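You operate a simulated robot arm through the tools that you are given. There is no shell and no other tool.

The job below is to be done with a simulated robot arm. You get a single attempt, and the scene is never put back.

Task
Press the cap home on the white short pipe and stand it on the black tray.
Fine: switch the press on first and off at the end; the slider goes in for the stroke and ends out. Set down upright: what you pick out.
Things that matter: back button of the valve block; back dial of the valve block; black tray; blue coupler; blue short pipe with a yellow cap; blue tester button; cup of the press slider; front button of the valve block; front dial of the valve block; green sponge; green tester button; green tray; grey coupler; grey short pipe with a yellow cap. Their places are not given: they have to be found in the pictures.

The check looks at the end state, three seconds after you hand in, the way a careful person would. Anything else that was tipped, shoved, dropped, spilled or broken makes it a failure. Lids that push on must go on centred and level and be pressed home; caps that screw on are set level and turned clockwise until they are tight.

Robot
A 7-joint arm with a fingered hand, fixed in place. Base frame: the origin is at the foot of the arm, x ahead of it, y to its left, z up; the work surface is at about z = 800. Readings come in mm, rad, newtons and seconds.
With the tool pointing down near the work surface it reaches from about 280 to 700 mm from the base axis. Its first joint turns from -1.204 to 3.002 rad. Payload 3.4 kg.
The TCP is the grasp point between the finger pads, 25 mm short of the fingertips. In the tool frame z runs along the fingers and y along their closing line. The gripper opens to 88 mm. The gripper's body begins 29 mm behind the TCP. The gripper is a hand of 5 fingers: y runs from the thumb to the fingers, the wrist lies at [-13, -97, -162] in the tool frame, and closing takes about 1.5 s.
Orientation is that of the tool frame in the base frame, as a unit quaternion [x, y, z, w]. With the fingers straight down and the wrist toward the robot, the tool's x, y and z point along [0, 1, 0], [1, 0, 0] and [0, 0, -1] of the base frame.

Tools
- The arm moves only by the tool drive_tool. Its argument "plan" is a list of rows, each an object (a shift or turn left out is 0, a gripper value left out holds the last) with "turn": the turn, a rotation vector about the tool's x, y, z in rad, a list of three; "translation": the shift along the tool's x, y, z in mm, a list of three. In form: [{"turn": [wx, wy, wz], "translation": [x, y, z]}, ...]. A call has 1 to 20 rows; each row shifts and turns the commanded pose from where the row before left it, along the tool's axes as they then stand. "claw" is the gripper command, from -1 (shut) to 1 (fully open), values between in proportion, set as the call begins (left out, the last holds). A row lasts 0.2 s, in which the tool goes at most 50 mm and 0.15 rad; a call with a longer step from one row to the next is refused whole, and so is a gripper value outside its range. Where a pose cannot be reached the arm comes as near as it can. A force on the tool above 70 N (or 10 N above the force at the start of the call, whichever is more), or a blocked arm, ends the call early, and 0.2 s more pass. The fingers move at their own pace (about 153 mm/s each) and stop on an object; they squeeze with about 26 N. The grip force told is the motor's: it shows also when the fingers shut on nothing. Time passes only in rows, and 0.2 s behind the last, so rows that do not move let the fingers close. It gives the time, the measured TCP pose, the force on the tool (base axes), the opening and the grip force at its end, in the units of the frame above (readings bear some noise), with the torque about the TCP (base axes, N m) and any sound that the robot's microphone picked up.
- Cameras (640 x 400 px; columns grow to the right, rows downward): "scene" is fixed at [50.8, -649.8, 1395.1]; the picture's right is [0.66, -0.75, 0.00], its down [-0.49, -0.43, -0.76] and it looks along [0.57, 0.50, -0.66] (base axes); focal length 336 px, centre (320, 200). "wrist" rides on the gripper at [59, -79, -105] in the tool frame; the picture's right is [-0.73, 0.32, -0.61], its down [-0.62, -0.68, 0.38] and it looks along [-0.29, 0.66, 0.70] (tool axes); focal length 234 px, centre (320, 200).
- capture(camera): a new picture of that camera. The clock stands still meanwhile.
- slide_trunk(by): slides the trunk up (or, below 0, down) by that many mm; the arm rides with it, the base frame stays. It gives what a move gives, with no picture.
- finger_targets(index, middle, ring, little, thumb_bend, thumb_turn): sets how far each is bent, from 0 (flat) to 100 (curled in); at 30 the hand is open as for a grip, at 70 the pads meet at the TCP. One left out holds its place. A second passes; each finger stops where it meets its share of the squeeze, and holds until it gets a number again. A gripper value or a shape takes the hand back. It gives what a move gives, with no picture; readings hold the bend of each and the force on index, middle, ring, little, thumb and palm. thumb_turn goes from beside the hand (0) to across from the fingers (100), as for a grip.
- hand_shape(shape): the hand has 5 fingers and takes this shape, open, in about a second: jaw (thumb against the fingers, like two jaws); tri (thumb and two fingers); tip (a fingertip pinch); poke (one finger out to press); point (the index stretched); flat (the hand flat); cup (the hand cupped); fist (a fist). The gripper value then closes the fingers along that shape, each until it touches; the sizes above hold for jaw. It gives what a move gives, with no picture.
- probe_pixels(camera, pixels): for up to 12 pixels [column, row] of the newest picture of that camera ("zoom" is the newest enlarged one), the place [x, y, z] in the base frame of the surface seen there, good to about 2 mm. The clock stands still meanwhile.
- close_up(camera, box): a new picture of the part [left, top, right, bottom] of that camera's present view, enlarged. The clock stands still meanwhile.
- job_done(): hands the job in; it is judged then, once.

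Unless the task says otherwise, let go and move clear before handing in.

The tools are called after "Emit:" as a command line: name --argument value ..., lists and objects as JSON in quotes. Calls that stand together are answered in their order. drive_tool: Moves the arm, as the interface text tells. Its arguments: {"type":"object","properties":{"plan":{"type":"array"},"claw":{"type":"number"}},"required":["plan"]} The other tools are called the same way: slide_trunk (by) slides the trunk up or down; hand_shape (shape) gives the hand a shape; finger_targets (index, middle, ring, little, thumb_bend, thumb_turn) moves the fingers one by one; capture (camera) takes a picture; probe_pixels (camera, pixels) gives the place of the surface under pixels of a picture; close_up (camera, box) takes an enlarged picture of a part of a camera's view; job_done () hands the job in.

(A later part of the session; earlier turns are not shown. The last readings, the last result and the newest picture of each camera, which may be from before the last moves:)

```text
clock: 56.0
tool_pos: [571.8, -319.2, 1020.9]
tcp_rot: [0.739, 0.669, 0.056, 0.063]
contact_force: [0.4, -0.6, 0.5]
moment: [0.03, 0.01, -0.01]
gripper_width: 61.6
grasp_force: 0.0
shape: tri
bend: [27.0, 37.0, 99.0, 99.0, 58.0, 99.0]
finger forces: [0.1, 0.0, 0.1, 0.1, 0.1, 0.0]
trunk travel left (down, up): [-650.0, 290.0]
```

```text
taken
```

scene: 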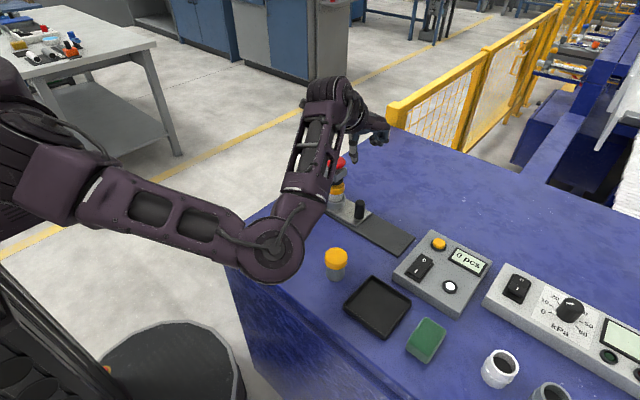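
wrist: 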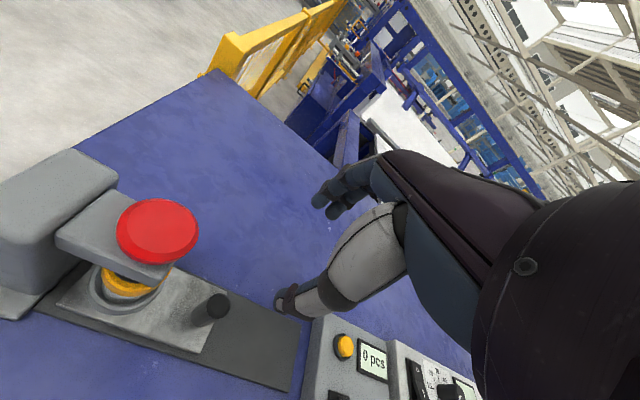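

The slider is in, and the red mushroom button on top of the press is visible at wrist (158,232). I'll look at it closely before pressing.

Emit:
close_up --camera "wrist" --box '[40, 150, 260, 340]'

Emit:
probe_pixels --camera "zoom" --pixels '[[228, 190], [458, 190], [340, 145], [340, 235], [345, 190], [250, 365]]'

```text
2.11 times, centred on (150, 245) of wrist
```

zoom: 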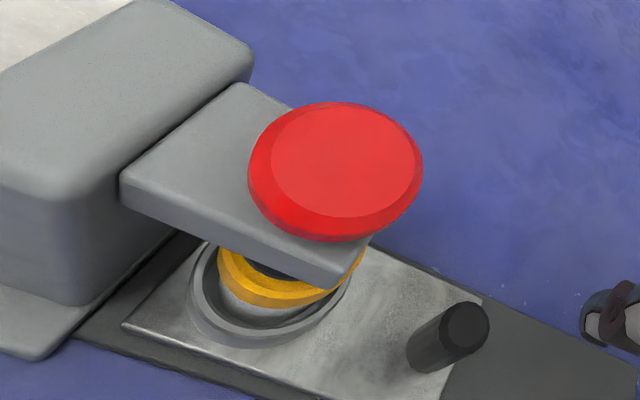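

```text
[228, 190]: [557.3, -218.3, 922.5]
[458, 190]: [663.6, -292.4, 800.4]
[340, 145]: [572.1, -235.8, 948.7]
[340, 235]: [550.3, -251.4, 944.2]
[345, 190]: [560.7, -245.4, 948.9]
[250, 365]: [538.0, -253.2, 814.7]
```

The button's top is at z≈949, centred near (568,-242). I'll make the poke shape, level the hand and move above it.

Emit:
hand_shape --shape "poke"

Emit:
drive_tool --plan '[{"turn": [0.085, 0, 0]}, {"turn": [0.085, 0, 0]}, {"translation": [26.5, -3.83, 0]}, {"translation": [26.5, -3.83, 0]}, {"translation": [26.5, -3.83, 0]}, {}]'

Emit:
close_up --camera "scene" --box '[270, 70, 420, 220]'

Emit:
capture --camera "wrist"

```text
clock: 56.9
tool_pos: [572.7, -319.7, 1021.0]
tcp_rot: [0.739, 0.668, 0.056, 0.063]
contact_force: [0.7, -0.1, -0.3]
moment: [-0.01, 0.02, 0.0]
gripper_width: 0.0
grasp_force: 0.0
shape: poke
bend: [70.0, 70.0, 99.0, 99.0, 100.0, 100.0]
finger forces: [0.0, 0.1, 0.1, 0.0, 0.0, 0.0]
trunk travel left (down, up): [-650.0, 290.0]
```

```text
clock: 58.3
tool_pos: [569.6, -238.7, 1020.4]
tcp_rot: [0.741, 0.671, 0.0, -0.001]
contact_force: [0.6, 0.3, 0.6]
moment: [0.01, 0.04, 0.0]
gripper_width: 0.0
grasp_force: 0.0
shape: poke
bend: [70.0, 70.0, 99.0, 99.0, 100.0, 100.0]
finger forces: [0.0, 0.0, 0.0, 0.0, 0.0, 0.0]
trunk travel left (down, up): [-650.0, 290.0]
```

```text
2.67 times, centred on (345, 145) of scene
```

zoom: 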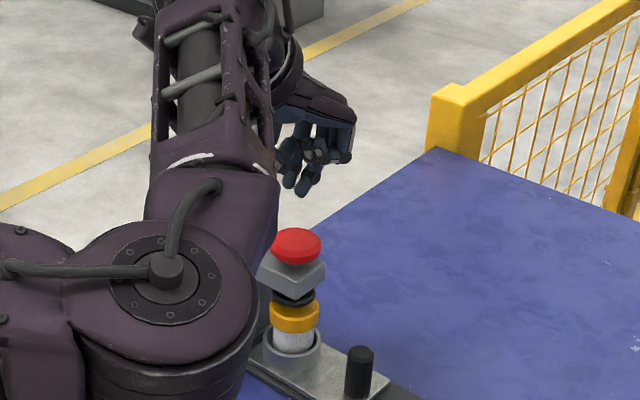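

```text
taken
```

wrist: 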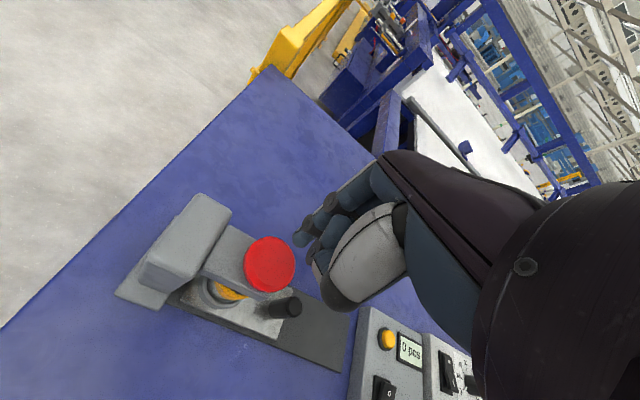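

The finger tips are above the red button with about 47 mm to go. I'll descend 42 mm, then press in small steps.

Emit:
drive_tool --plan '[{"translation": [0, 0, 14]}, {"translation": [0, 0, 14]}, {"translation": [0, 0, 13]}, {}]'

Emit:
capture --camera "wrist"

Emit:
close_up --camera "scene" --box '[290, 100, 390, 220]'

```text
clock: 59.3
tool_pos: [568.9, -238.7, 979.2]
tcp_rot: [0.741, 0.671, 0.001, -0.001]
contact_force: [0.0, -0.2, -0.4]
moment: [0.01, -0.01, -0.01]
gripper_width: 0.0
grasp_force: 0.1
shape: poke
bend: [70.0, 70.0, 99.0, 99.0, 100.0, 100.0]
finger forces: [0.0, 0.1, 0.0, 0.0, 0.0, 0.0]
trunk travel left (down, up): [-650.0, 290.0]
```

```text
taken
```

wrist: 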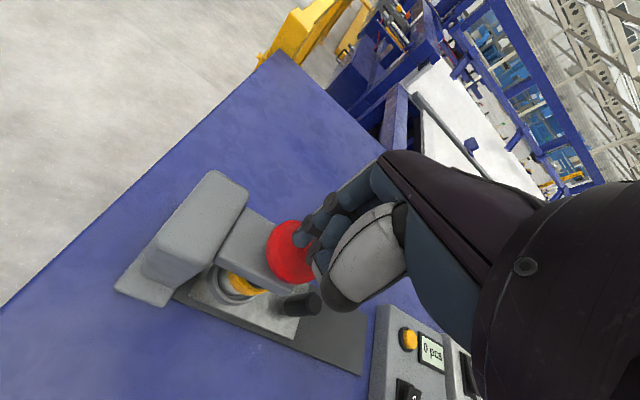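

```text
3.33 times, centred on (340, 160) of scene
```

zoom: 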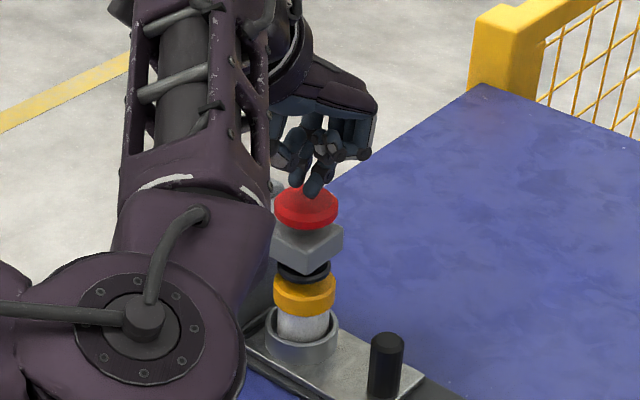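

The fingers are just above the button. I'll press in 1.5 mm steps while watching the force.

Emit:
drive_tool --plan '[{"translation": [0, 0, 1.5]}, {"translation": [0, 0, 1.5]}, {"translation": [0, 0, 1.5]}, {"translation": [0, 0, 1.5]}, {"translation": [0, 0, 1.5]}]'

Emit:
capture --camera "scene"

Emit:
close_up --camera "scene" --box '[290, 100, 390, 220]'

```text
clock: 60.5
tool_pos: [566.5, -237.6, 973.1]
tcp_rot: [0.741, 0.671, 0.0, -0.001]
contact_force: [0.6, 0.5, 1.2]
moment: [-0.03, 0.02, 0.04]
gripper_width: 0.0
grasp_force: 0.1
shape: poke
bend: [70.0, 70.0, 99.0, 99.0, 100.0, 100.0]
finger forces: [0.0, 0.9, 0.1, 0.0, 0.0, 0.0]
trunk travel left (down, up): [-650.0, 290.0]
```

```text
taken
```

scene: 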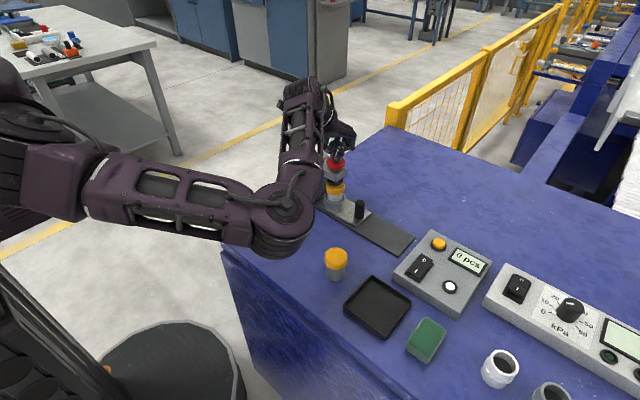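

```text
3.33 times, centred on (340, 160) of scene
```

zoom: 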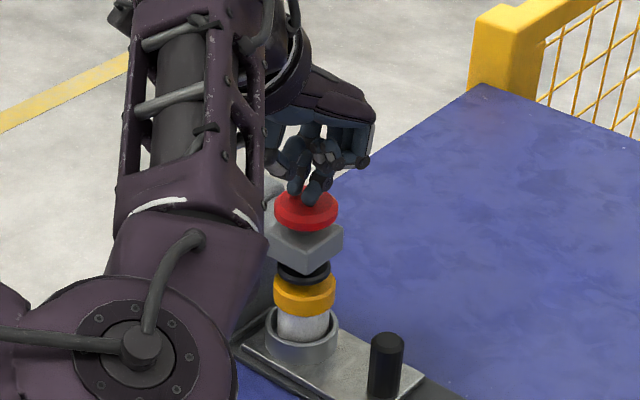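

Contact begins (middle finger 0.9 N). I'll press further.

Emit:
drive_tool --plan '[{"translation": [0, 0, 1]}, {"translation": [0, 0, 1]}, {"translation": [0, 0, 1]}]'

Emit:
close_up --camera "scene" --box '[290, 100, 390, 220]'

Emit:
close_up --camera "scene" --box '[395, 220, 495, 310]'

```text
clock: 61.3
tool_pos: [567.7, -237.6, 969.8]
tcp_rot: [0.741, 0.671, 0.0, 0.001]
contact_force: [0.5, -0.8, 0.8]
moment: [-0.04, 0.04, 0.02]
gripper_width: 0.0
grasp_force: 0.1
shape: poke
bend: [70.0, 70.0, 99.0, 99.0, 100.0, 100.0]
finger forces: [0.1, 1.3, 0.0, 0.0, 0.0, 0.0]
trunk travel left (down, up): [-650.0, 290.0]
```

```text
3.33 times, centred on (340, 160) of scene
```

zoom: 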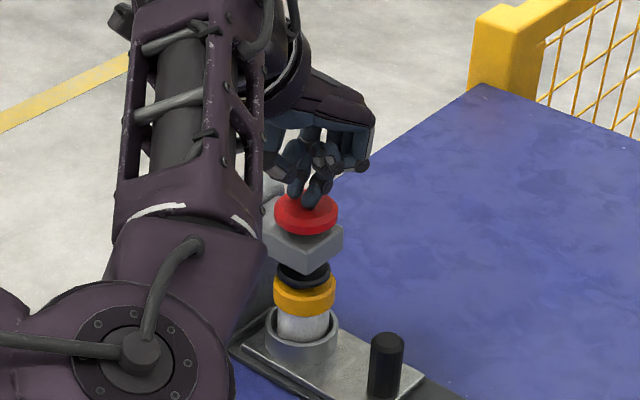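

```text
4.44 times, centred on (445, 265) of scene
```

zoom: 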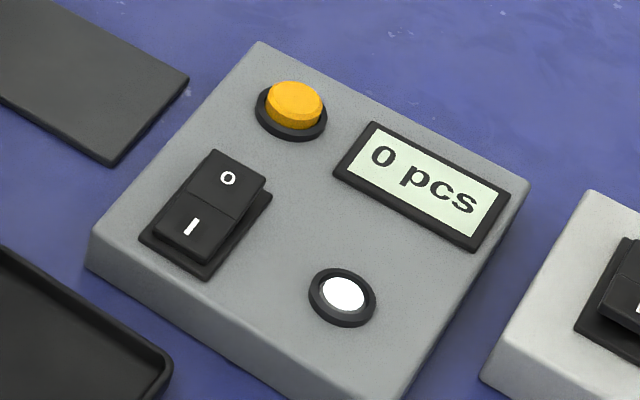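

The red button is moving down against a light spring (1.3 N). I'll keep pressing.

Emit:
drive_tool --plan '[{"translation": [0, 0, 1]}, {"translation": [0, 0, 1]}, {"translation": [0, 0, 1]}, {"translation": [0, 0, 1]}]'

Emit:
close_up --camera "scene" --box '[290, 100, 390, 220]'

Emit:
close_up --camera "scene" --box '[395, 220, 495, 310]'

```text
clock: 62.3
tool_pos: [568.2, -238.8, 966.1]
tcp_rot: [0.741, 0.671, 0.0, 0.001]
contact_force: [0.6, 0.5, 1.6]
moment: [-0.02, -0.01, 0.01]
gripper_width: 0.1
grasp_force: 0.1
shape: poke
bend: [70.0, 70.0, 99.0, 99.0, 100.0, 100.0]
finger forces: [0.0, 1.9, 0.1, 0.1, 0.0, 0.0]
trunk travel left (down, up): [-650.0, 290.0]
```

```text
3.33 times, centred on (340, 160) of scene
```

zoom: 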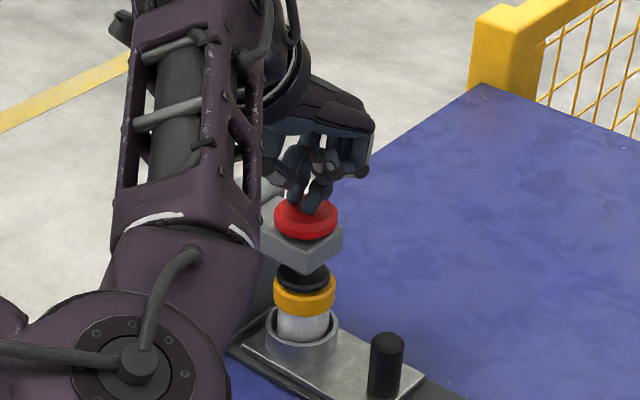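

```text
4.44 times, centred on (445, 265) of scene
```

zoom: 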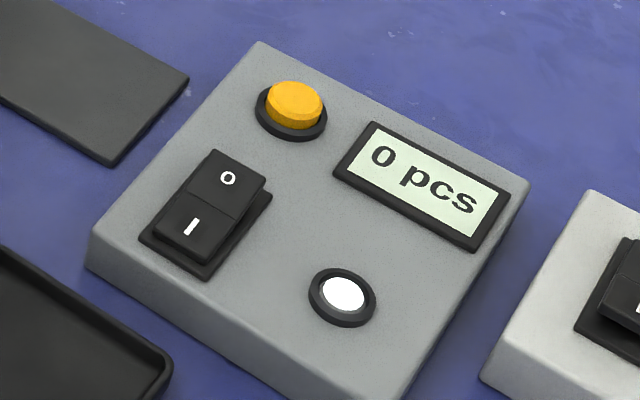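

The ram disc moves down together with the red button, so it's a plunger. I'll keep pressing in 1 mm steps toward the cap.

Emit:
drive_tool --plan '[{"translation": [0, 0, 1]}, {"translation": [0, 0, 1]}, {"translation": [0, 0, 1]}, {"translation": [0, 0, 1]}, {"translation": [0, 0, 1]}]'

Emit:
close_up --camera "scene" --box '[290, 100, 390, 220]'

Emit:
close_up --camera "scene" --box '[395, 220, 495, 310]'

```text
clock: 63.5
tool_pos: [567.7, -237.9, 960.7]
tcp_rot: [0.741, 0.671, 0.001, 0.0]
contact_force: [2.5, -0.2, 6.1]
moment: [-0.05, -0.01, -0.01]
gripper_width: 0.0
grasp_force: 0.1
shape: poke
bend: [70.0, 70.0, 99.0, 99.0, 100.0, 100.0]
finger forces: [0.1, 6.1, 0.0, 0.1, 0.1, 0.1]
trunk travel left (down, up): [-650.0, 290.0]
```

```text
3.33 times, centred on (340, 160) of scene
```

zoom: 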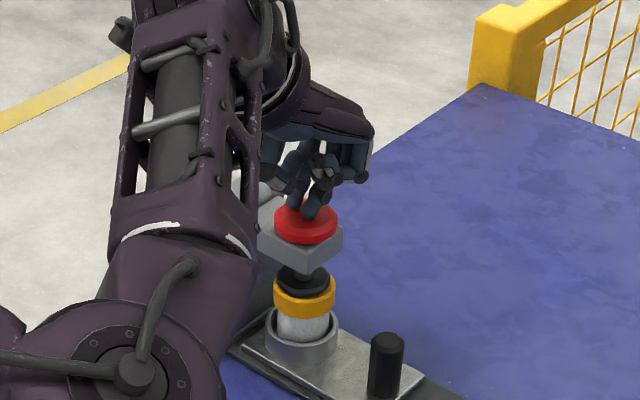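

```text
4.44 times, centred on (445, 265) of scene
```

zoom: 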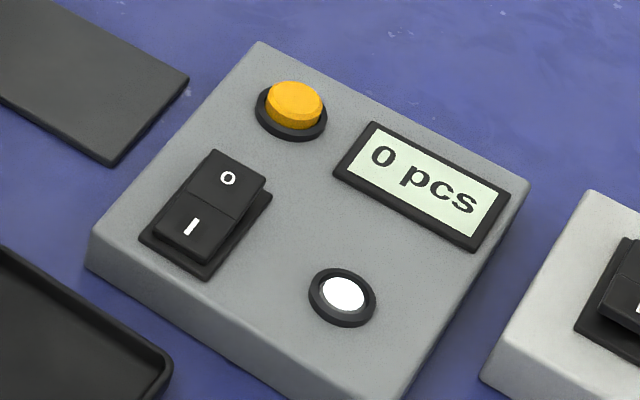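

The ram now touches the cap (6 N). I'll press on and listen for the cap seating.

Emit:
drive_tool --plan '[{"translation": [0, 0, 1]}, {"translation": [0, 0, 1]}, {"translation": [0, 0, 1]}]'

Emit:
close_up --camera "scene" --box '[290, 100, 390, 220]'

Emit:
close_up --camera "scene" --box '[395, 220, 495, 310]'

```text
clock: 64.3
tool_pos: [566.8, -238.2, 957.9]
tcp_rot: [0.742, 0.671, 0.001, 0.002]
contact_force: [4.3, -0.1, 11.4]
moment: [-0.13, -0.04, 0.05]
gripper_width: 0.1
grasp_force: 0.1
shape: poke
bend: [70.0, 70.0, 99.0, 99.0, 100.0, 100.0]
finger forces: [0.0, 11.3, 0.0, 0.1, 0.0, 0.0]
trunk travel left (down, up): [-650.0, 290.0]
heard: click
```

```text
3.33 times, centred on (340, 160) of scene
```

zoom: 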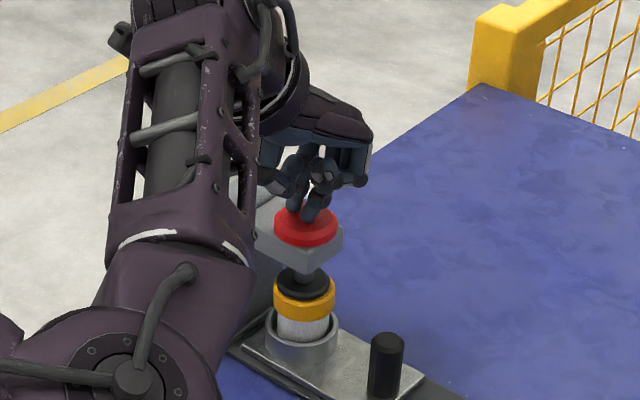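

```text
4.44 times, centred on (445, 265) of scene
```

zoom: 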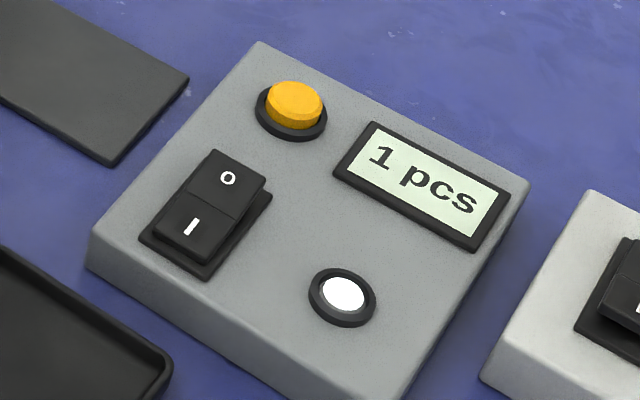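

A click was heard and the display reads "1 pcs". Without releasing, I'll press 2 mm more to confirm that it has bottomed.

Emit:
drive_tool --plan '[{"translation": [0, 0, 1]}, {"translation": [0, 0, 1]}]'

Emit:
close_up --camera "scene" --box '[310, 160, 370, 220]'

Emit:
probe_pixels --camera "zoom" --pixels '[[260, 265], [265, 285], [300, 290], [260, 300], [265, 330], [250, 345]]'

```text
clock: 64.9
tool_pos: [565.9, -237.8, 957.5]
tcp_rot: [0.742, 0.67, 0.003, 0.002]
contact_force: [6.7, -3.5, 22.4]
moment: [-0.31, -0.14, 0.07]
gripper_width: 0.0
grasp_force: 0.1
shape: poke
bend: [70.0, 70.0, 99.0, 99.0, 100.0, 100.0]
finger forces: [0.0, 22.4, 0.1, 0.0, 0.1, 0.0]
trunk travel left (down, up): [-650.0, 290.0]
```

```text
6.67 times, centred on (340, 190) of scene
```

zoom: 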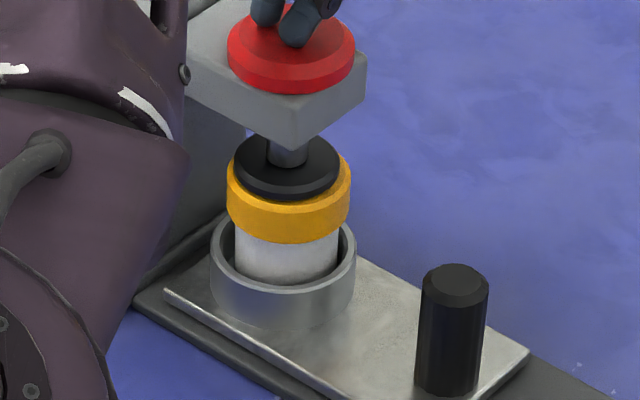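

```text
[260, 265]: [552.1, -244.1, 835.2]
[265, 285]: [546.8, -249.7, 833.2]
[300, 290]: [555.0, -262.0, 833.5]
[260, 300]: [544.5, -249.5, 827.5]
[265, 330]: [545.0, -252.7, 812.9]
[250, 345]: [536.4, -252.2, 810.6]
```

The force climbs to 22 N with no further motion, so the cap is home. I'll lift off the button and check the cap.

Emit:
drive_tool --plan '[{"translation": [0, 0, -5]}, {"translation": [0, 0, -10]}, {"translation": [0, 0, -25]}, {"translation": [0, 0, -30]}, {}]'

Emit:
close_up --camera "scene" --box '[310, 140, 390, 220]'

Emit:
probe_pixels --camera "zoom" --pixels '[[205, 270], [210, 290], [215, 310], [180, 240], [210, 330], [395, 270]]'

Emit:
close_up --camera "scene" --box '[395, 220, 495, 310]'

```text
clock: 66.1
tool_pos: [567.3, -238.9, 1025.8]
tcp_rot: [0.742, 0.671, 0.001, -0.001]
contact_force: [-0.7, -0.6, -0.3]
moment: [-0.01, -0.01, 0.01]
gripper_width: 0.1
grasp_force: 0.0
shape: poke
bend: [70.0, 70.0, 99.0, 99.0, 100.0, 100.0]
finger forces: [0.0, 0.0, 0.0, 0.1, 0.0, 0.0]
trunk travel left (down, up): [-650.0, 290.0]
```

```text
5.00 times, centred on (350, 180) of scene
```

zoom: 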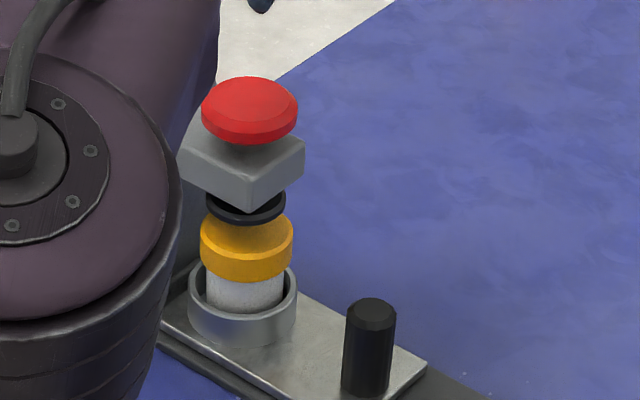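

```text
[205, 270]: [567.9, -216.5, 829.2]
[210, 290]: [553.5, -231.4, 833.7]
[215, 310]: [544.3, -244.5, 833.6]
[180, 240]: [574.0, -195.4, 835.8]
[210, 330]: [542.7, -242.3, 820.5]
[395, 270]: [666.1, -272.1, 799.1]
```

```text
4.44 times, centred on (445, 265) of scene
```

zoom: 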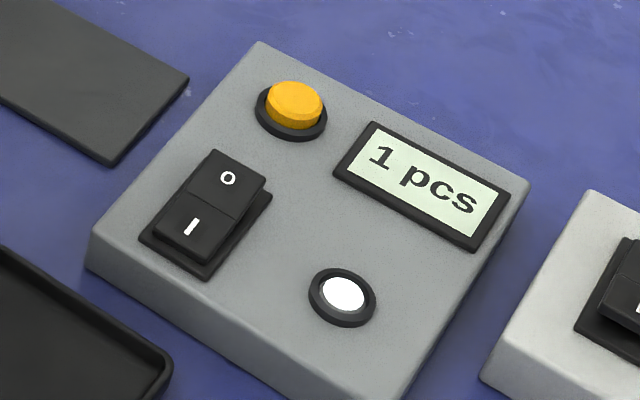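

The ram has returned and the display shows "1 pcs". Now I'll go back to the handle, near (570,-319), with the open tri shape to pull the slider out.

Emit:
hand_shape --shape "tri"

Emit:
drive_tool --plan '[{"translation": [-25.3, 3.6, 0]}, {"translation": [-25.3, 3.6, 0]}, {"translation": [-25.3, 3.6, 0]}, {"turn": [-0.085, 0, 0]}, {"turn": [-0.085, 0, 0]}, {"translation": [0, -4.06, 23.7]}, {"translation": [0, -4.06, 23.7]}, {"translation": [0, -4.06, 23.7]}, {"translation": [0, -4.06, 23.7]}, {"translation": [0, -4.06, 23.7]}, {}]' --claw 0.4

Emit:
capture --camera "wrist"

Emit:
close_up --camera "scene" --box '[310, 120, 410, 230]'

```text
clock: 67.0
tool_pos: [568.1, -238.6, 1025.6]
tcp_rot: [0.741, 0.671, 0.0, -0.001]
contact_force: [0.5, -0.4, -0.2]
moment: [0.01, -0.02, -0.03]
gripper_width: 87.8
grasp_force: 0.0
shape: tri
bend: [30.0, 30.0, 99.0, 99.0, 30.0, 98.0]
finger forces: [0.1, 0.0, 0.1, 0.1, 0.0, 0.0]
trunk travel left (down, up): [-650.0, 290.0]
```

```text
clock: 69.4
tool_pos: [570.8, -314.9, 903.8]
tcp_rot: [0.739, 0.669, 0.057, 0.063]
contact_force: [0.6, -0.7, 0.8]
moment: [-0.04, -0.02, -0.02]
gripper_width: 62.1
grasp_force: 0.2
shape: tri
bend: [27.0, 37.0, 99.0, 99.0, 58.0, 99.0]
finger forces: [0.0, 0.0, 0.1, 0.0, 0.1, 0.1]
trunk travel left (down, up): [-650.0, 290.0]
```

```text
taken
```

wrist: 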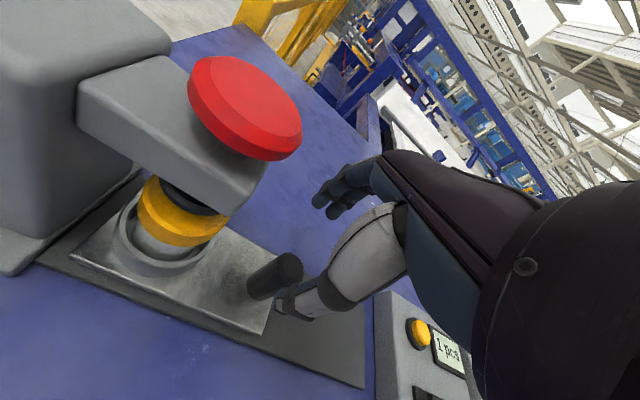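

```text
3.64 times, centred on (360, 175) of scene
```

zoom: 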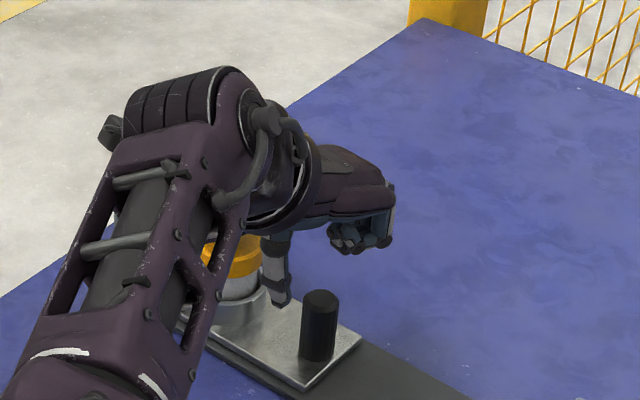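

The hand is aligned above the handle. I'll descend to z≈852, close, and pull slowly outward (-y).

Emit:
drive_tool --plan '[{"translation": [0, -2.2, 12.8]}, {"translation": [0, -2.2, 12.8]}, {"translation": [0, -2.2, 12.8]}, {"translation": [0, -2.2, 12.8]}, {}]'

Emit:
drive_tool --plan '[{}, {}, {}, {}, {}, {}, {}]' --claw -1

Emit:
capture --camera "wrist"

```text
clock: 70.6
tool_pos: [570.4, -314.3, 853.2]
tcp_rot: [0.739, 0.669, 0.058, 0.063]
contact_force: [0.1, 0.7, 0.0]
moment: [0.03, -0.02, 0.0]
gripper_width: 62.1
grasp_force: 0.1
shape: tri
bend: [27.0, 37.0, 99.0, 99.0, 58.0, 99.0]
finger forces: [0.0, 0.0, 0.0, 0.0, 0.1, 0.1]
trunk travel left (down, up): [-650.0, 290.0]
```

```text
clock: 72.2
tool_pos: [570.0, -314.9, 853.0]
tcp_rot: [0.738, 0.669, 0.057, 0.063]
contact_force: [-3.2, 3.1, -4.4]
moment: [0.06, 0.1, 0.06]
gripper_width: 13.0
grasp_force: 26.1
shape: tri
bend: [70.0, 62.0, 100.0, 100.0, 75.0, 100.0]
finger forces: [8.6, 11.8, 0.0, 0.0, 21.2, 0.0]
trunk travel left (down, up): [-650.0, 290.0]
```

```text
taken
```

wrist: 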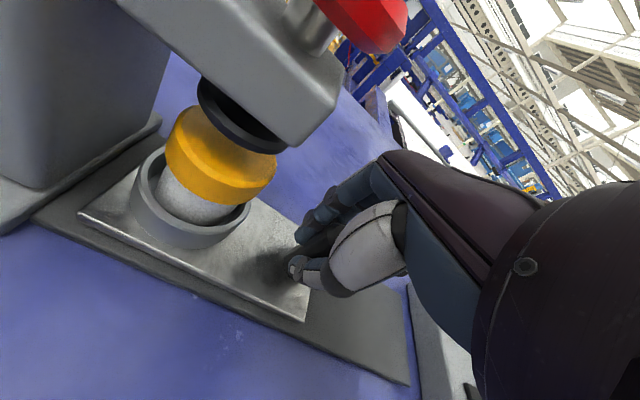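

The handle is gripped again. I'll pull 55 mm outward.

Emit:
drive_tool --plan '[{"translation": [-4.97, 0.49, 0.08]}, {"translation": [-4.97, 0.49, 0.08]}, {"translation": [-4.97, 0.49, 0.08]}, {"translation": [-4.97, 0.49, 0.08]}, {"translation": [-4.97, 0.49, 0.08]}, {"translation": [-4.97, 0.49, 0.08]}, {"translation": [-4.97, 0.49, 0.08]}, {"translation": [-4.97, 0.49, 0.08]}, {"translation": [-4.97, 0.49, 0.08]}, {"translation": [-4.97, 0.49, 0.08]}, {"translation": [-4.97, 0.49, 0.08]}, {}]'

Emit:
capture --camera "wrist"

```text
clock: 74.8
tool_pos: [569.5, -369.3, 853.8]
tcp_rot: [0.739, 0.668, 0.058, 0.064]
contact_force: [-1.2, 0.3, -2.1]
moment: [0.02, 0.08, -0.03]
gripper_width: 12.6
grasp_force: 26.1
shape: tri
bend: [70.0, 62.0, 100.0, 100.0, 75.0, 100.0]
finger forces: [8.1, 14.8, 0.0, 0.0, 19.4, 0.0]
trunk travel left (down, up): [-650.0, 290.0]
```

```text
taken
```

wrist: 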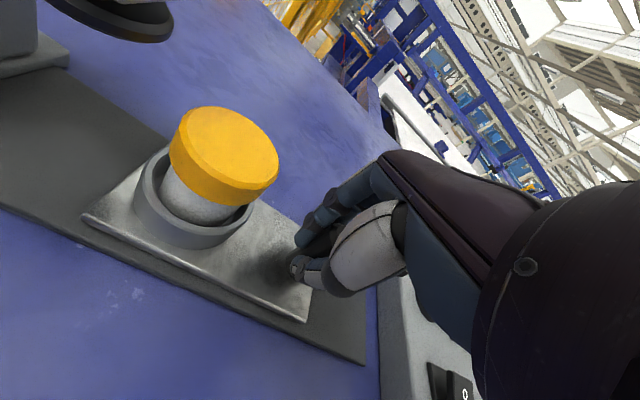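

The slider is about half out, with the pipe upright. I'll open, yaw back by 0.45 rad for reach, and regrip.

Emit:
drive_tool --plan '[{}, {}, {}, {"turn": [0, -0.019, 0.111]}, {"turn": [0, -0.019, 0.111]}, {"turn": [0, -0.019, 0.111]}, {"turn": [0, -0.019, 0.111]}, {}]' --claw 0.4

Emit:
drive_tool --plan '[{}, {}, {}, {}, {}, {}, {}]' --claw -1

Emit:
capture --camera "wrist"

```text
clock: 76.6
tool_pos: [570.4, -370.6, 852.7]
tcp_rot: [0.87, 0.486, 0.041, 0.073]
contact_force: [-0.1, -0.1, -0.4]
moment: [-0.01, -0.01, 0.01]
gripper_width: 61.3
grasp_force: 0.0
shape: tri
bend: [27.0, 37.0, 99.0, 99.0, 58.0, 99.0]
finger forces: [0.0, 0.1, 0.0, 0.0, 0.1, 0.0]
trunk travel left (down, up): [-650.0, 290.0]
```

```text
clock: 78.2
tool_pos: [570.6, -370.8, 853.0]
tcp_rot: [0.869, 0.487, 0.042, 0.073]
contact_force: [0.6, 0.8, -2.9]
moment: [0.04, -0.03, 0.02]
gripper_width: 9.8
grasp_force: 26.3
shape: tri
bend: [70.0, 56.0, 100.0, 100.0, 76.0, 100.0]
finger forces: [0.1, 10.7, 0.0, 0.0, 19.7, 0.0]
trunk travel left (down, up): [-650.0, 290.0]
```

```text
taken
```

wrist: 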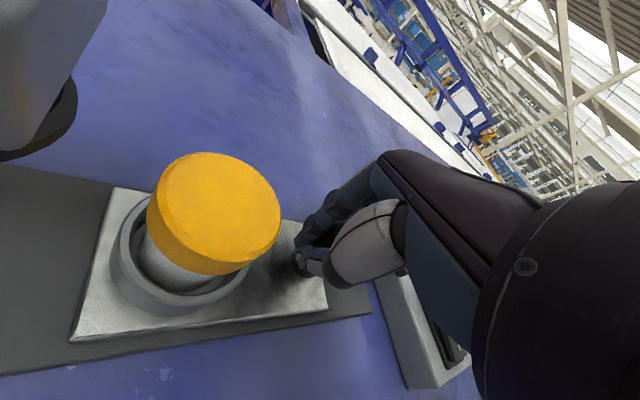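

The grip holds (middle 10.7 N, thumb 19.7 N). I'll pull 50 mm further outward.

Emit:
drive_tool --plan '[{"translation": [-4.26, 2.575, 0.44]}, {"translation": [-4.26, 2.575, 0.44]}, {"translation": [-4.26, 2.575, 0.44]}, {"translation": [-4.26, 2.575, 0.44]}, {"translation": [-4.26, 2.575, 0.44]}, {"translation": [-4.26, 2.575, 0.44]}, {"translation": [-4.26, 2.575, 0.44]}, {"translation": [-4.26, 2.575, 0.44]}, {"translation": [-4.26, 2.575, 0.44]}, {"translation": [-4.26, 2.575, 0.44]}, {}]'

Emit:
capture --camera "wrist"

Emit:
close_up --camera "scene" --box '[330, 150, 430, 260]'

```text
clock: 80.6
tool_pos: [570.9, -417.6, 852.0]
tcp_rot: [0.869, 0.487, 0.042, 0.073]
contact_force: [0.1, 9.6, -5.2]
moment: [0.24, 0.01, 0.11]
gripper_width: 9.1
grasp_force: 25.8
shape: tri
bend: [70.0, 57.0, 100.0, 100.0, 76.0, 100.0]
finger forces: [0.1, 10.8, 0.0, 0.0, 25.1, 0.0]
trunk travel left (down, up): [-650.0, 290.0]
```

```text
taken
```

wrist: 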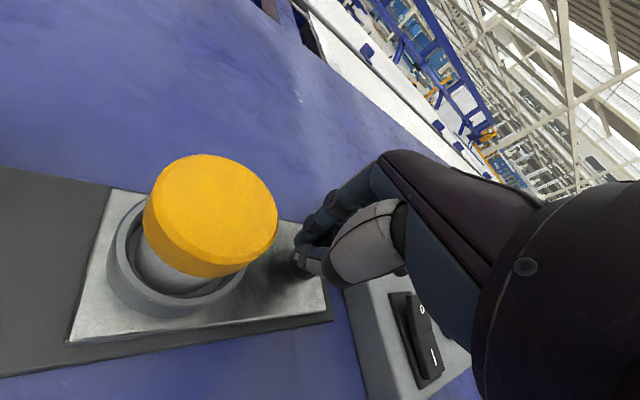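

```text
3.64 times, centred on (380, 205) of scene
```

zoom: 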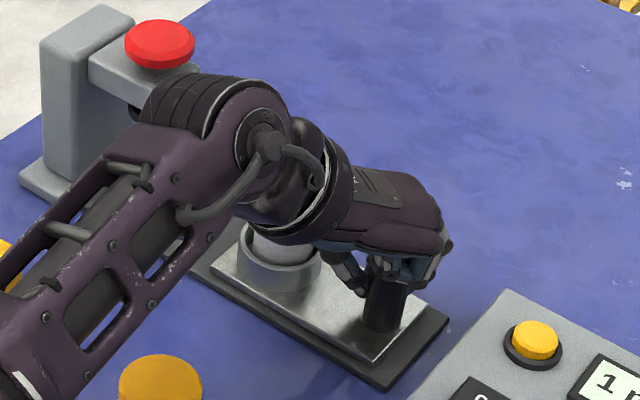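

A 9.6 N reaction suggests the outer stop. I'll check the plate's corner position against the start (537,-445).

Emit:
probe_pixels --camera "zoom" --pixels '[[374, 360], [385, 385], [428, 305], [448, 318], [385, 310], [215, 268]]'

```text
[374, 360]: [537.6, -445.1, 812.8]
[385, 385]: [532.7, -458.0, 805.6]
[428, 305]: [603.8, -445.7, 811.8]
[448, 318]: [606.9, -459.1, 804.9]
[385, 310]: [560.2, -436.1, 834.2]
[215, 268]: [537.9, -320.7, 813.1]
```

The plate's corner is at (537.6,-445.1), the original out position. I'll release the handle and rise.

Emit:
drive_tool --plan '[{}, {}, {}]' --claw 0.4

Emit:
drive_tool --plan '[{"translation": [0, 1.7, -9.9]}, {"translation": [0, 3.4, -19.7]}, {"translation": [0, 5.07, -29.6]}, {"translation": [0, 5.07, -29.6]}, {"translation": [0, 5.07, -29.6]}, {}]'

Emit:
close_up --camera "scene" --box '[330, 170, 420, 260]'

```text
clock: 81.4
tool_pos: [570.6, -421.6, 854.7]
tcp_rot: [0.869, 0.487, 0.042, 0.075]
contact_force: [0.5, -0.5, -0.4]
moment: [0.03, 0.01, -0.02]
gripper_width: 61.6
grasp_force: 0.0
shape: tri
bend: [27.0, 37.0, 99.0, 99.0, 58.0, 99.0]
finger forces: [0.0, 0.1, 0.0, 0.1, 0.0, 0.0]
trunk travel left (down, up): [-650.0, 290.0]
```

```text
clock: 82.8
tool_pos: [571.8, -420.1, 974.6]
tcp_rot: [0.869, 0.487, 0.041, 0.074]
contact_force: [1.5, -0.8, -0.2]
moment: [0.04, 0.01, 0.0]
gripper_width: 61.6
grasp_force: 0.2
shape: tri
bend: [27.0, 37.0, 99.0, 99.0, 58.0, 99.0]
finger forces: [0.0, 0.0, 0.1, 0.1, 0.0, 0.0]
trunk travel left (down, up): [-650.0, 290.0]
```

```text
4.44 times, centred on (375, 215) of scene
```

zoom: 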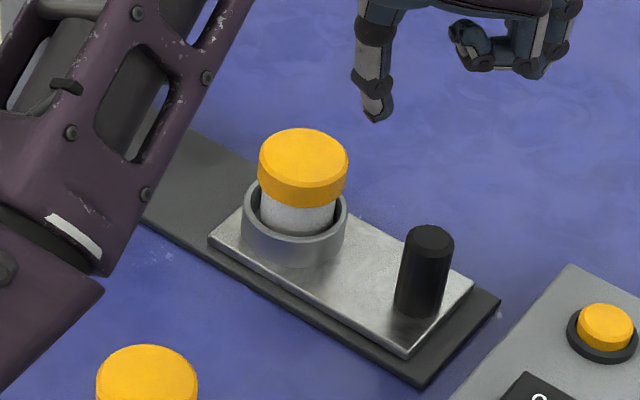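

The cap now sits lower, with less white visible beneath it. I'll probe the cap's top and centre.

Emit:
probe_pixels --camera "zoom" --pixels '[[263, 155], [344, 158], [304, 131], [302, 184], [303, 156], [302, 203], [302, 209], [290, 215], [280, 155], [325, 155]]'

```text
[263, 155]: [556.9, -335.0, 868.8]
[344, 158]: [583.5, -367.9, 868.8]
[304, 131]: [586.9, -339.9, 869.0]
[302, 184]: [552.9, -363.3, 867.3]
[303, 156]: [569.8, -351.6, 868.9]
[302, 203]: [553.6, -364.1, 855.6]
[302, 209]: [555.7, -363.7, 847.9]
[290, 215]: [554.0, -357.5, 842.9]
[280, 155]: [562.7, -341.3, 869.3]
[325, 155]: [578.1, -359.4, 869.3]
```

The cap's top has dropped to z≈869, about 5 mm lower than before the stroke, and it is level and centred at (570,-351.5). I'll level the hand, open it, and move above the pipe to pick it up.

Emit:
drive_tool --plan '[{"turn": [0.085, 0, 0]}, {"turn": [0.085, 0, 0]}, {"turn": [0, 0, -0.075]}, {"turn": [0, 0, -0.075]}, {"translation": [21.7, -9.4, 0]}, {"translation": [21.7, -9.4, 0]}, {"translation": [21.7, -9.4, 0]}, {}, {}]' --claw 1

Emit:
capture --camera "wrist"

```text
clock: 84.8
tool_pos: [567.5, -349.2, 976.0]
tcp_rot: [0.833, 0.553, 0.0, 0.0]
contact_force: [-0.3, -0.3, 0.9]
moment: [-0.01, 0.04, 0.01]
gripper_width: 88.0
grasp_force: 0.0
shape: tri
bend: [30.0, 30.0, 99.0, 99.0, 30.0, 98.0]
finger forces: [0.0, 0.0, 0.1, 0.0, 0.1, 0.0]
trunk travel left (down, up): [-650.0, 290.0]
```

```text
taken
```

wrist: 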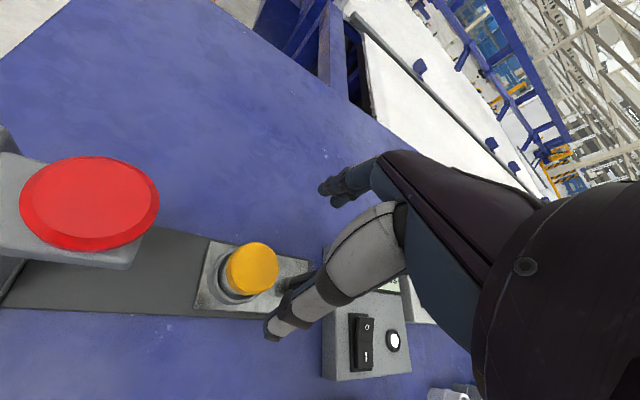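

Emit:
drive_tool --plan '[{"translation": [0.8, 1.9, 25]}, {"translation": [0, 0, 25]}, {"translation": [0, 0, 25]}, {}]'

Emit:
drive_tool --plan '[{}]'

Emit:
close_up --camera "scene" --box '[330, 150, 430, 250]'

Emit:
capture --camera "wrist"

```text
clock: 85.8
tool_pos: [571.5, -348.4, 898.9]
tcp_rot: [0.833, 0.554, 0.0, -0.001]
contact_force: [-0.3, 0.1, -0.5]
moment: [-0.01, -0.03, -0.01]
gripper_width: 88.0
grasp_force: 0.0
shape: tri
bend: [30.0, 30.0, 99.0, 99.0, 30.0, 98.0]
finger forces: [0.1, 0.1, 0.0, 0.0, 0.0, 0.1]
trunk travel left (down, up): [-650.0, 290.0]
```

```text
clock: 86.2
tool_pos: [571.4, -349.4, 898.8]
tcp_rot: [0.833, 0.553, 0.0, 0.001]
contact_force: [0.3, 0.2, -0.5]
moment: [0.01, -0.01, 0.03]
gripper_width: 87.7
grasp_force: 0.1
shape: tri
bend: [30.0, 30.0, 99.0, 99.0, 30.0, 98.0]
finger forces: [0.0, 0.0, 0.0, 0.1, 0.0, 0.0]
trunk travel left (down, up): [-650.0, 290.0]
```

```text
4.00 times, centred on (380, 200) of scene
```

zoom: 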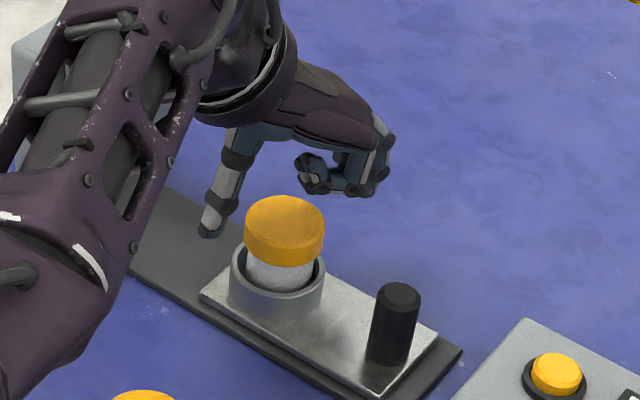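

```text
taken
```

wrist: 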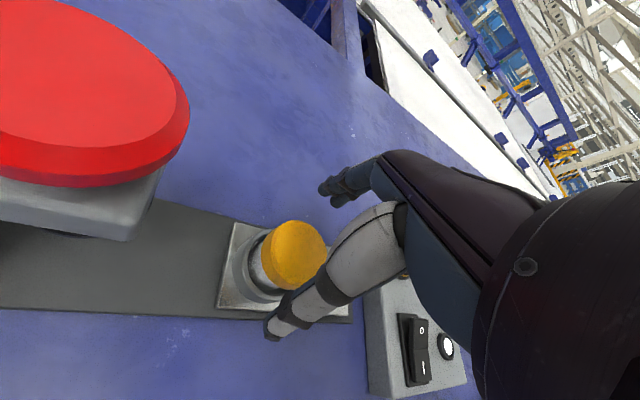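

The hand is aligned over the pipe at (571.4,-349). I'll descend 36 mm to TCP z≈863.

Emit:
drive_tool --plan '[{"translation": [0, 0, 12]}, {"translation": [0, 0, 12]}, {"translation": [0, 0, 12]}, {}]'

Emit:
close_up --camera "scene" --box '[330, 160, 410, 240]'

```text
clock: 87.2
tool_pos: [571.2, -349.6, 862.4]
tcp_rot: [0.834, 0.552, 0.0, 0.0]
contact_force: [-0.3, 0.3, -0.1]
moment: [0.02, 0.0, 0.0]
gripper_width: 88.0
grasp_force: 0.1
shape: tri
bend: [30.0, 30.0, 99.0, 99.0, 30.0, 98.0]
finger forces: [0.0, 0.1, 0.0, 0.1, 0.1, 0.0]
trunk travel left (down, up): [-650.0, 290.0]
```

```text
5.00 times, centred on (370, 200) of scene
```

zoom: 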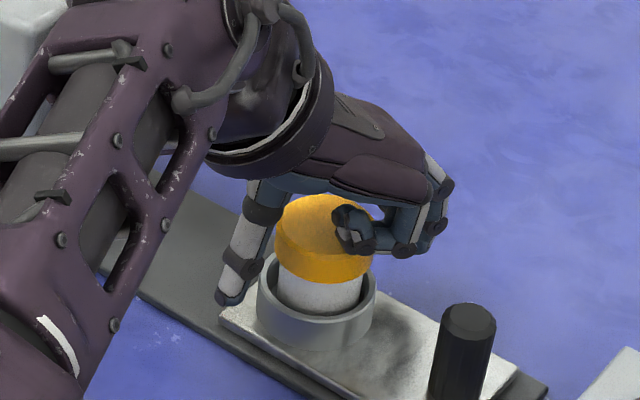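

Emit:
probe_pixels --camera "zoom" --pixels '[[228, 298], [240, 290], [243, 260], [270, 290], [300, 285], [300, 262], [430, 245]]'

```text
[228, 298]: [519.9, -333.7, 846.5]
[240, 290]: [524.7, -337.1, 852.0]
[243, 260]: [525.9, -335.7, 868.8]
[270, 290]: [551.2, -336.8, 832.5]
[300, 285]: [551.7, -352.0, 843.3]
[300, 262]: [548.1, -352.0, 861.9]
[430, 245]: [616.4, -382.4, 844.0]
```

The thumb tip is at z≈844, above the rim. I'll close on the pipe.

Emit:
drive_tool --plan '[{}, {}, {}, {}, {}, {}, {}]' --claw -1

Emit:
close_up --camera "scene" --box '[330, 160, 410, 240]'

Emit:
close_up --camera "wrist" --box '[180, 150, 380, 350]'

```text
clock: 88.8
tool_pos: [571.1, -350.3, 863.7]
tcp_rot: [0.833, 0.553, 0.001, 0.0]
contact_force: [-0.3, 0.0, -0.1]
moment: [0.02, 0.01, 0.02]
gripper_width: 34.0
grasp_force: 26.6
shape: tri
bend: [74.0, 50.0, 100.0, 100.0, 74.0, 100.0]
finger forces: [11.7, 11.8, 0.1, 0.0, 22.3, 0.0]
trunk travel left (down, up): [-650.0, 290.0]
```

```text
5.00 times, centred on (370, 200) of scene
```

zoom: 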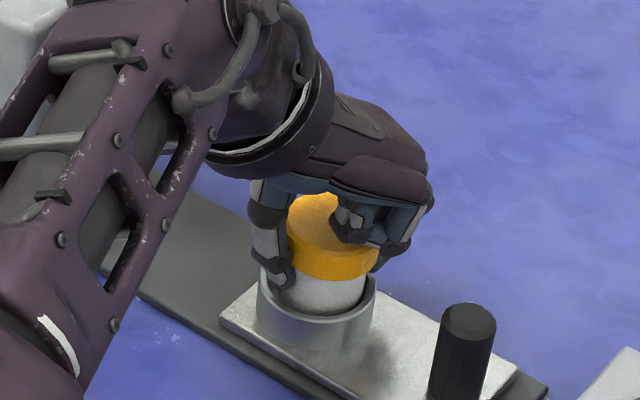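

```text
2.00 times, centred on (280, 250) of wrist
```

zoom: 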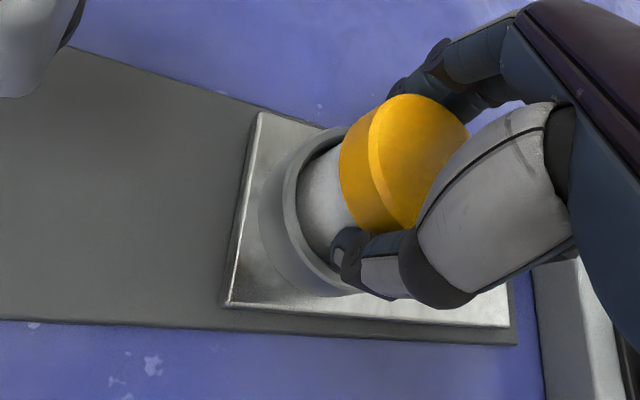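

The grip is balanced (11.7/11.8/22.3 N). I'll lift straight out of the cup.

Emit:
drive_tool --plan '[{"translation": [0, 0, -5]}, {"translation": [0, 0, -10]}, {"translation": [0, 0, -15]}, {"translation": [0, 0, -20]}, {"translation": [0, 0, -20]}, {"translation": [0, 0, -20]}, {}]'

Emit:
close_up --camera "scene" --box '[330, 150, 410, 230]'

```text
clock: 90.4
tool_pos: [572.4, -349.4, 952.6]
tcp_rot: [0.833, 0.553, 0.0, 0.0]
contact_force: [-0.9, 0.0, -0.8]
moment: [-0.01, 0.03, 0.05]
gripper_width: 34.2
grasp_force: 25.8
shape: tri
bend: [74.0, 50.0, 100.0, 100.0, 74.0, 100.0]
finger forces: [11.6, 12.0, 0.0, 0.0, 22.3, 0.0]
trunk travel left (down, up): [-650.0, 290.0]
```

```text
5.00 times, centred on (370, 190) of scene
```

zoom: 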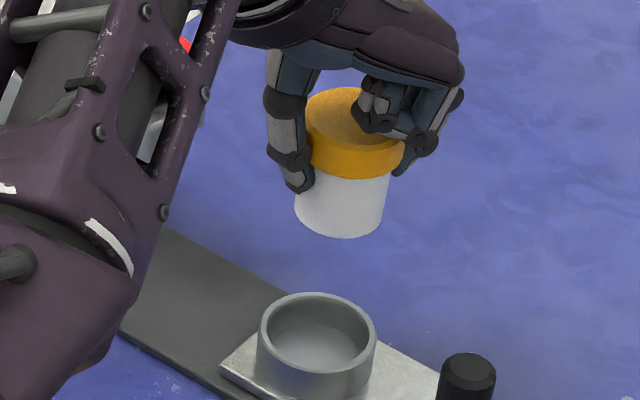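

The pipe is lifted and almost upright. I'll probe its lean before setting it on the tray.

Emit:
probe_pixels --camera "zoom" --pixels '[[300, 215], [318, 230], [340, 235], [362, 231], [382, 215], [325, 200], [345, 200], [365, 200], [330, 165], [350, 170], [380, 165], [398, 150]]'

Emit:
close_up --camera "scene" --box '[330, 260, 430, 350]'

Emit:
probe_pixels --camera "zoom" --pixels '[[210, 100], [75, 205], [205, 330], [360, 185], [210, 200], [130, 205], [280, 200], [210, 270], [210, 140], [110, 205], [320, 190], [205, 310]]'

```text
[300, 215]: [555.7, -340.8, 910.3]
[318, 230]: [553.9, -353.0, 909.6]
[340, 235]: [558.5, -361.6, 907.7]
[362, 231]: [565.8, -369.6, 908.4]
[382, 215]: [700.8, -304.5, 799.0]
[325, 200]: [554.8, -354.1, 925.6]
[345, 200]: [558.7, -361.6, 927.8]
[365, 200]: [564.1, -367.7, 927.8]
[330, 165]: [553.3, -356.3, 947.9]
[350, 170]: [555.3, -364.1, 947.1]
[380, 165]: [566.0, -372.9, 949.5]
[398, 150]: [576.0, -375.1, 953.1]
```

```text
4.44 times, centred on (380, 305) of scene
```

zoom: 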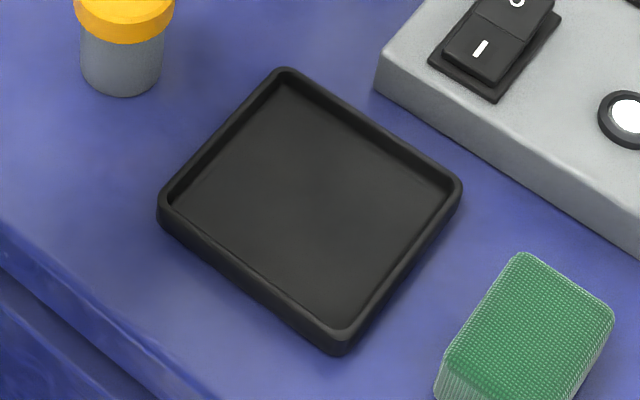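

```text
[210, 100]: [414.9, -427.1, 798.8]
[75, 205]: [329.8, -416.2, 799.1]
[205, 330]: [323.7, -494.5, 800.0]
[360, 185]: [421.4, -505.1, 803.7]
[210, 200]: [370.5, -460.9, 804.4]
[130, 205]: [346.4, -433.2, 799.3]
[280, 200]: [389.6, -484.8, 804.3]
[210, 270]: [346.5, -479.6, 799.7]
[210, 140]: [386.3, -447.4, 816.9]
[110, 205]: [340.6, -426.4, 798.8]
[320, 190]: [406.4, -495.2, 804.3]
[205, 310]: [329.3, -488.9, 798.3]
```

The lean is only about 3°, and the tray's floor is at z≈804 with its centre near (398,-494). I'll check the grey box's front edge so that opening fingers won't touch it.

Emit:
probe_pixels --camera "zoom" --pixels '[[385, 55], [385, 85], [450, 110], [520, 150], [600, 200], [283, 72], [163, 200], [458, 182], [335, 338], [185, 203], [436, 190], [325, 318]]'

```text
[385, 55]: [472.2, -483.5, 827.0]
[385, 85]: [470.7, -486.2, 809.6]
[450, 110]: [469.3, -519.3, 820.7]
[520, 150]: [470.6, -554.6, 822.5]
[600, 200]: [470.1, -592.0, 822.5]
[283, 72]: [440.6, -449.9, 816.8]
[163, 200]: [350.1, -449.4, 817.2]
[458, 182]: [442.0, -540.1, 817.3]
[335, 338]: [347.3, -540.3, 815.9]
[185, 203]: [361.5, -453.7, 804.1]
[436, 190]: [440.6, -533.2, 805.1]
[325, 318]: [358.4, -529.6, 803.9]
```

The tray spans x 350–441 and y -540 to -450, so its centre is (395.5,-495); the box front is at x=470. I'll carry the pipe over the tray's centre at this height and trim the lean.

Emit:
drive_tool --plan '[{"translation": [-19.9, -10.85, 0]}, {"translation": [-19.9, -10.85, 0]}, {"translation": [-19.9, -10.85, 0]}, {"translation": [-19.9, -10.85, 0]}, {"translation": [-19.9, -10.85, 0]}, {"translation": [-19.9, -10.85, 0]}, {"translation": [-19.9, -10.85, 0]}, {"translation": [-19.9, -10.85, 0]}, {"translation": [-19.9, -10.85, 0]}, {"translation": [-19.9, -10.85, 0]}, {"turn": [-0.043, -0.025, 0]}, {}]'

Emit:
close_up --camera "scene" --box '[310, 210, 440, 340]'

Emit:
capture --camera "wrist"

```text
clock: 93.0
tool_pos: [395.2, -490.6, 953.4]
tcp_rot: [0.833, 0.553, 0.002, 0.025]
contact_force: [-0.5, -0.4, -0.8]
moment: [-0.01, 0.02, -0.02]
gripper_width: 33.7
grasp_force: 26.1
shape: tri
bend: [74.0, 50.0, 100.0, 100.0, 74.0, 100.0]
finger forces: [11.5, 12.2, 0.1, 0.1, 22.4, 0.1]
trunk travel left (down, up): [-650.0, 290.0]
```

```text
3.08 times, centred on (375, 275) of scene
```

zoom: 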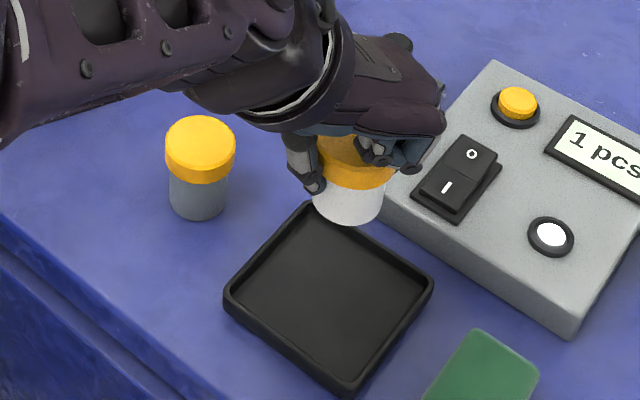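

```text
taken
```

wrist: 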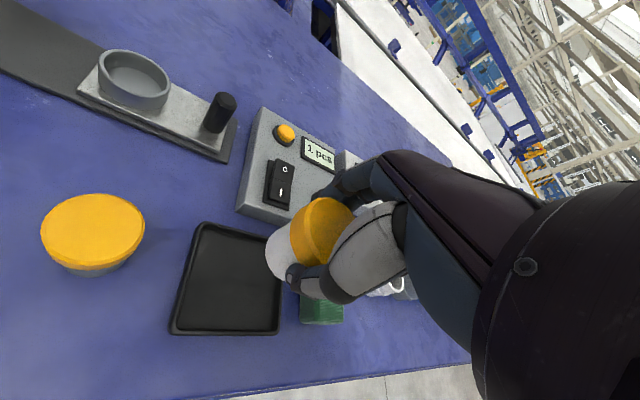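

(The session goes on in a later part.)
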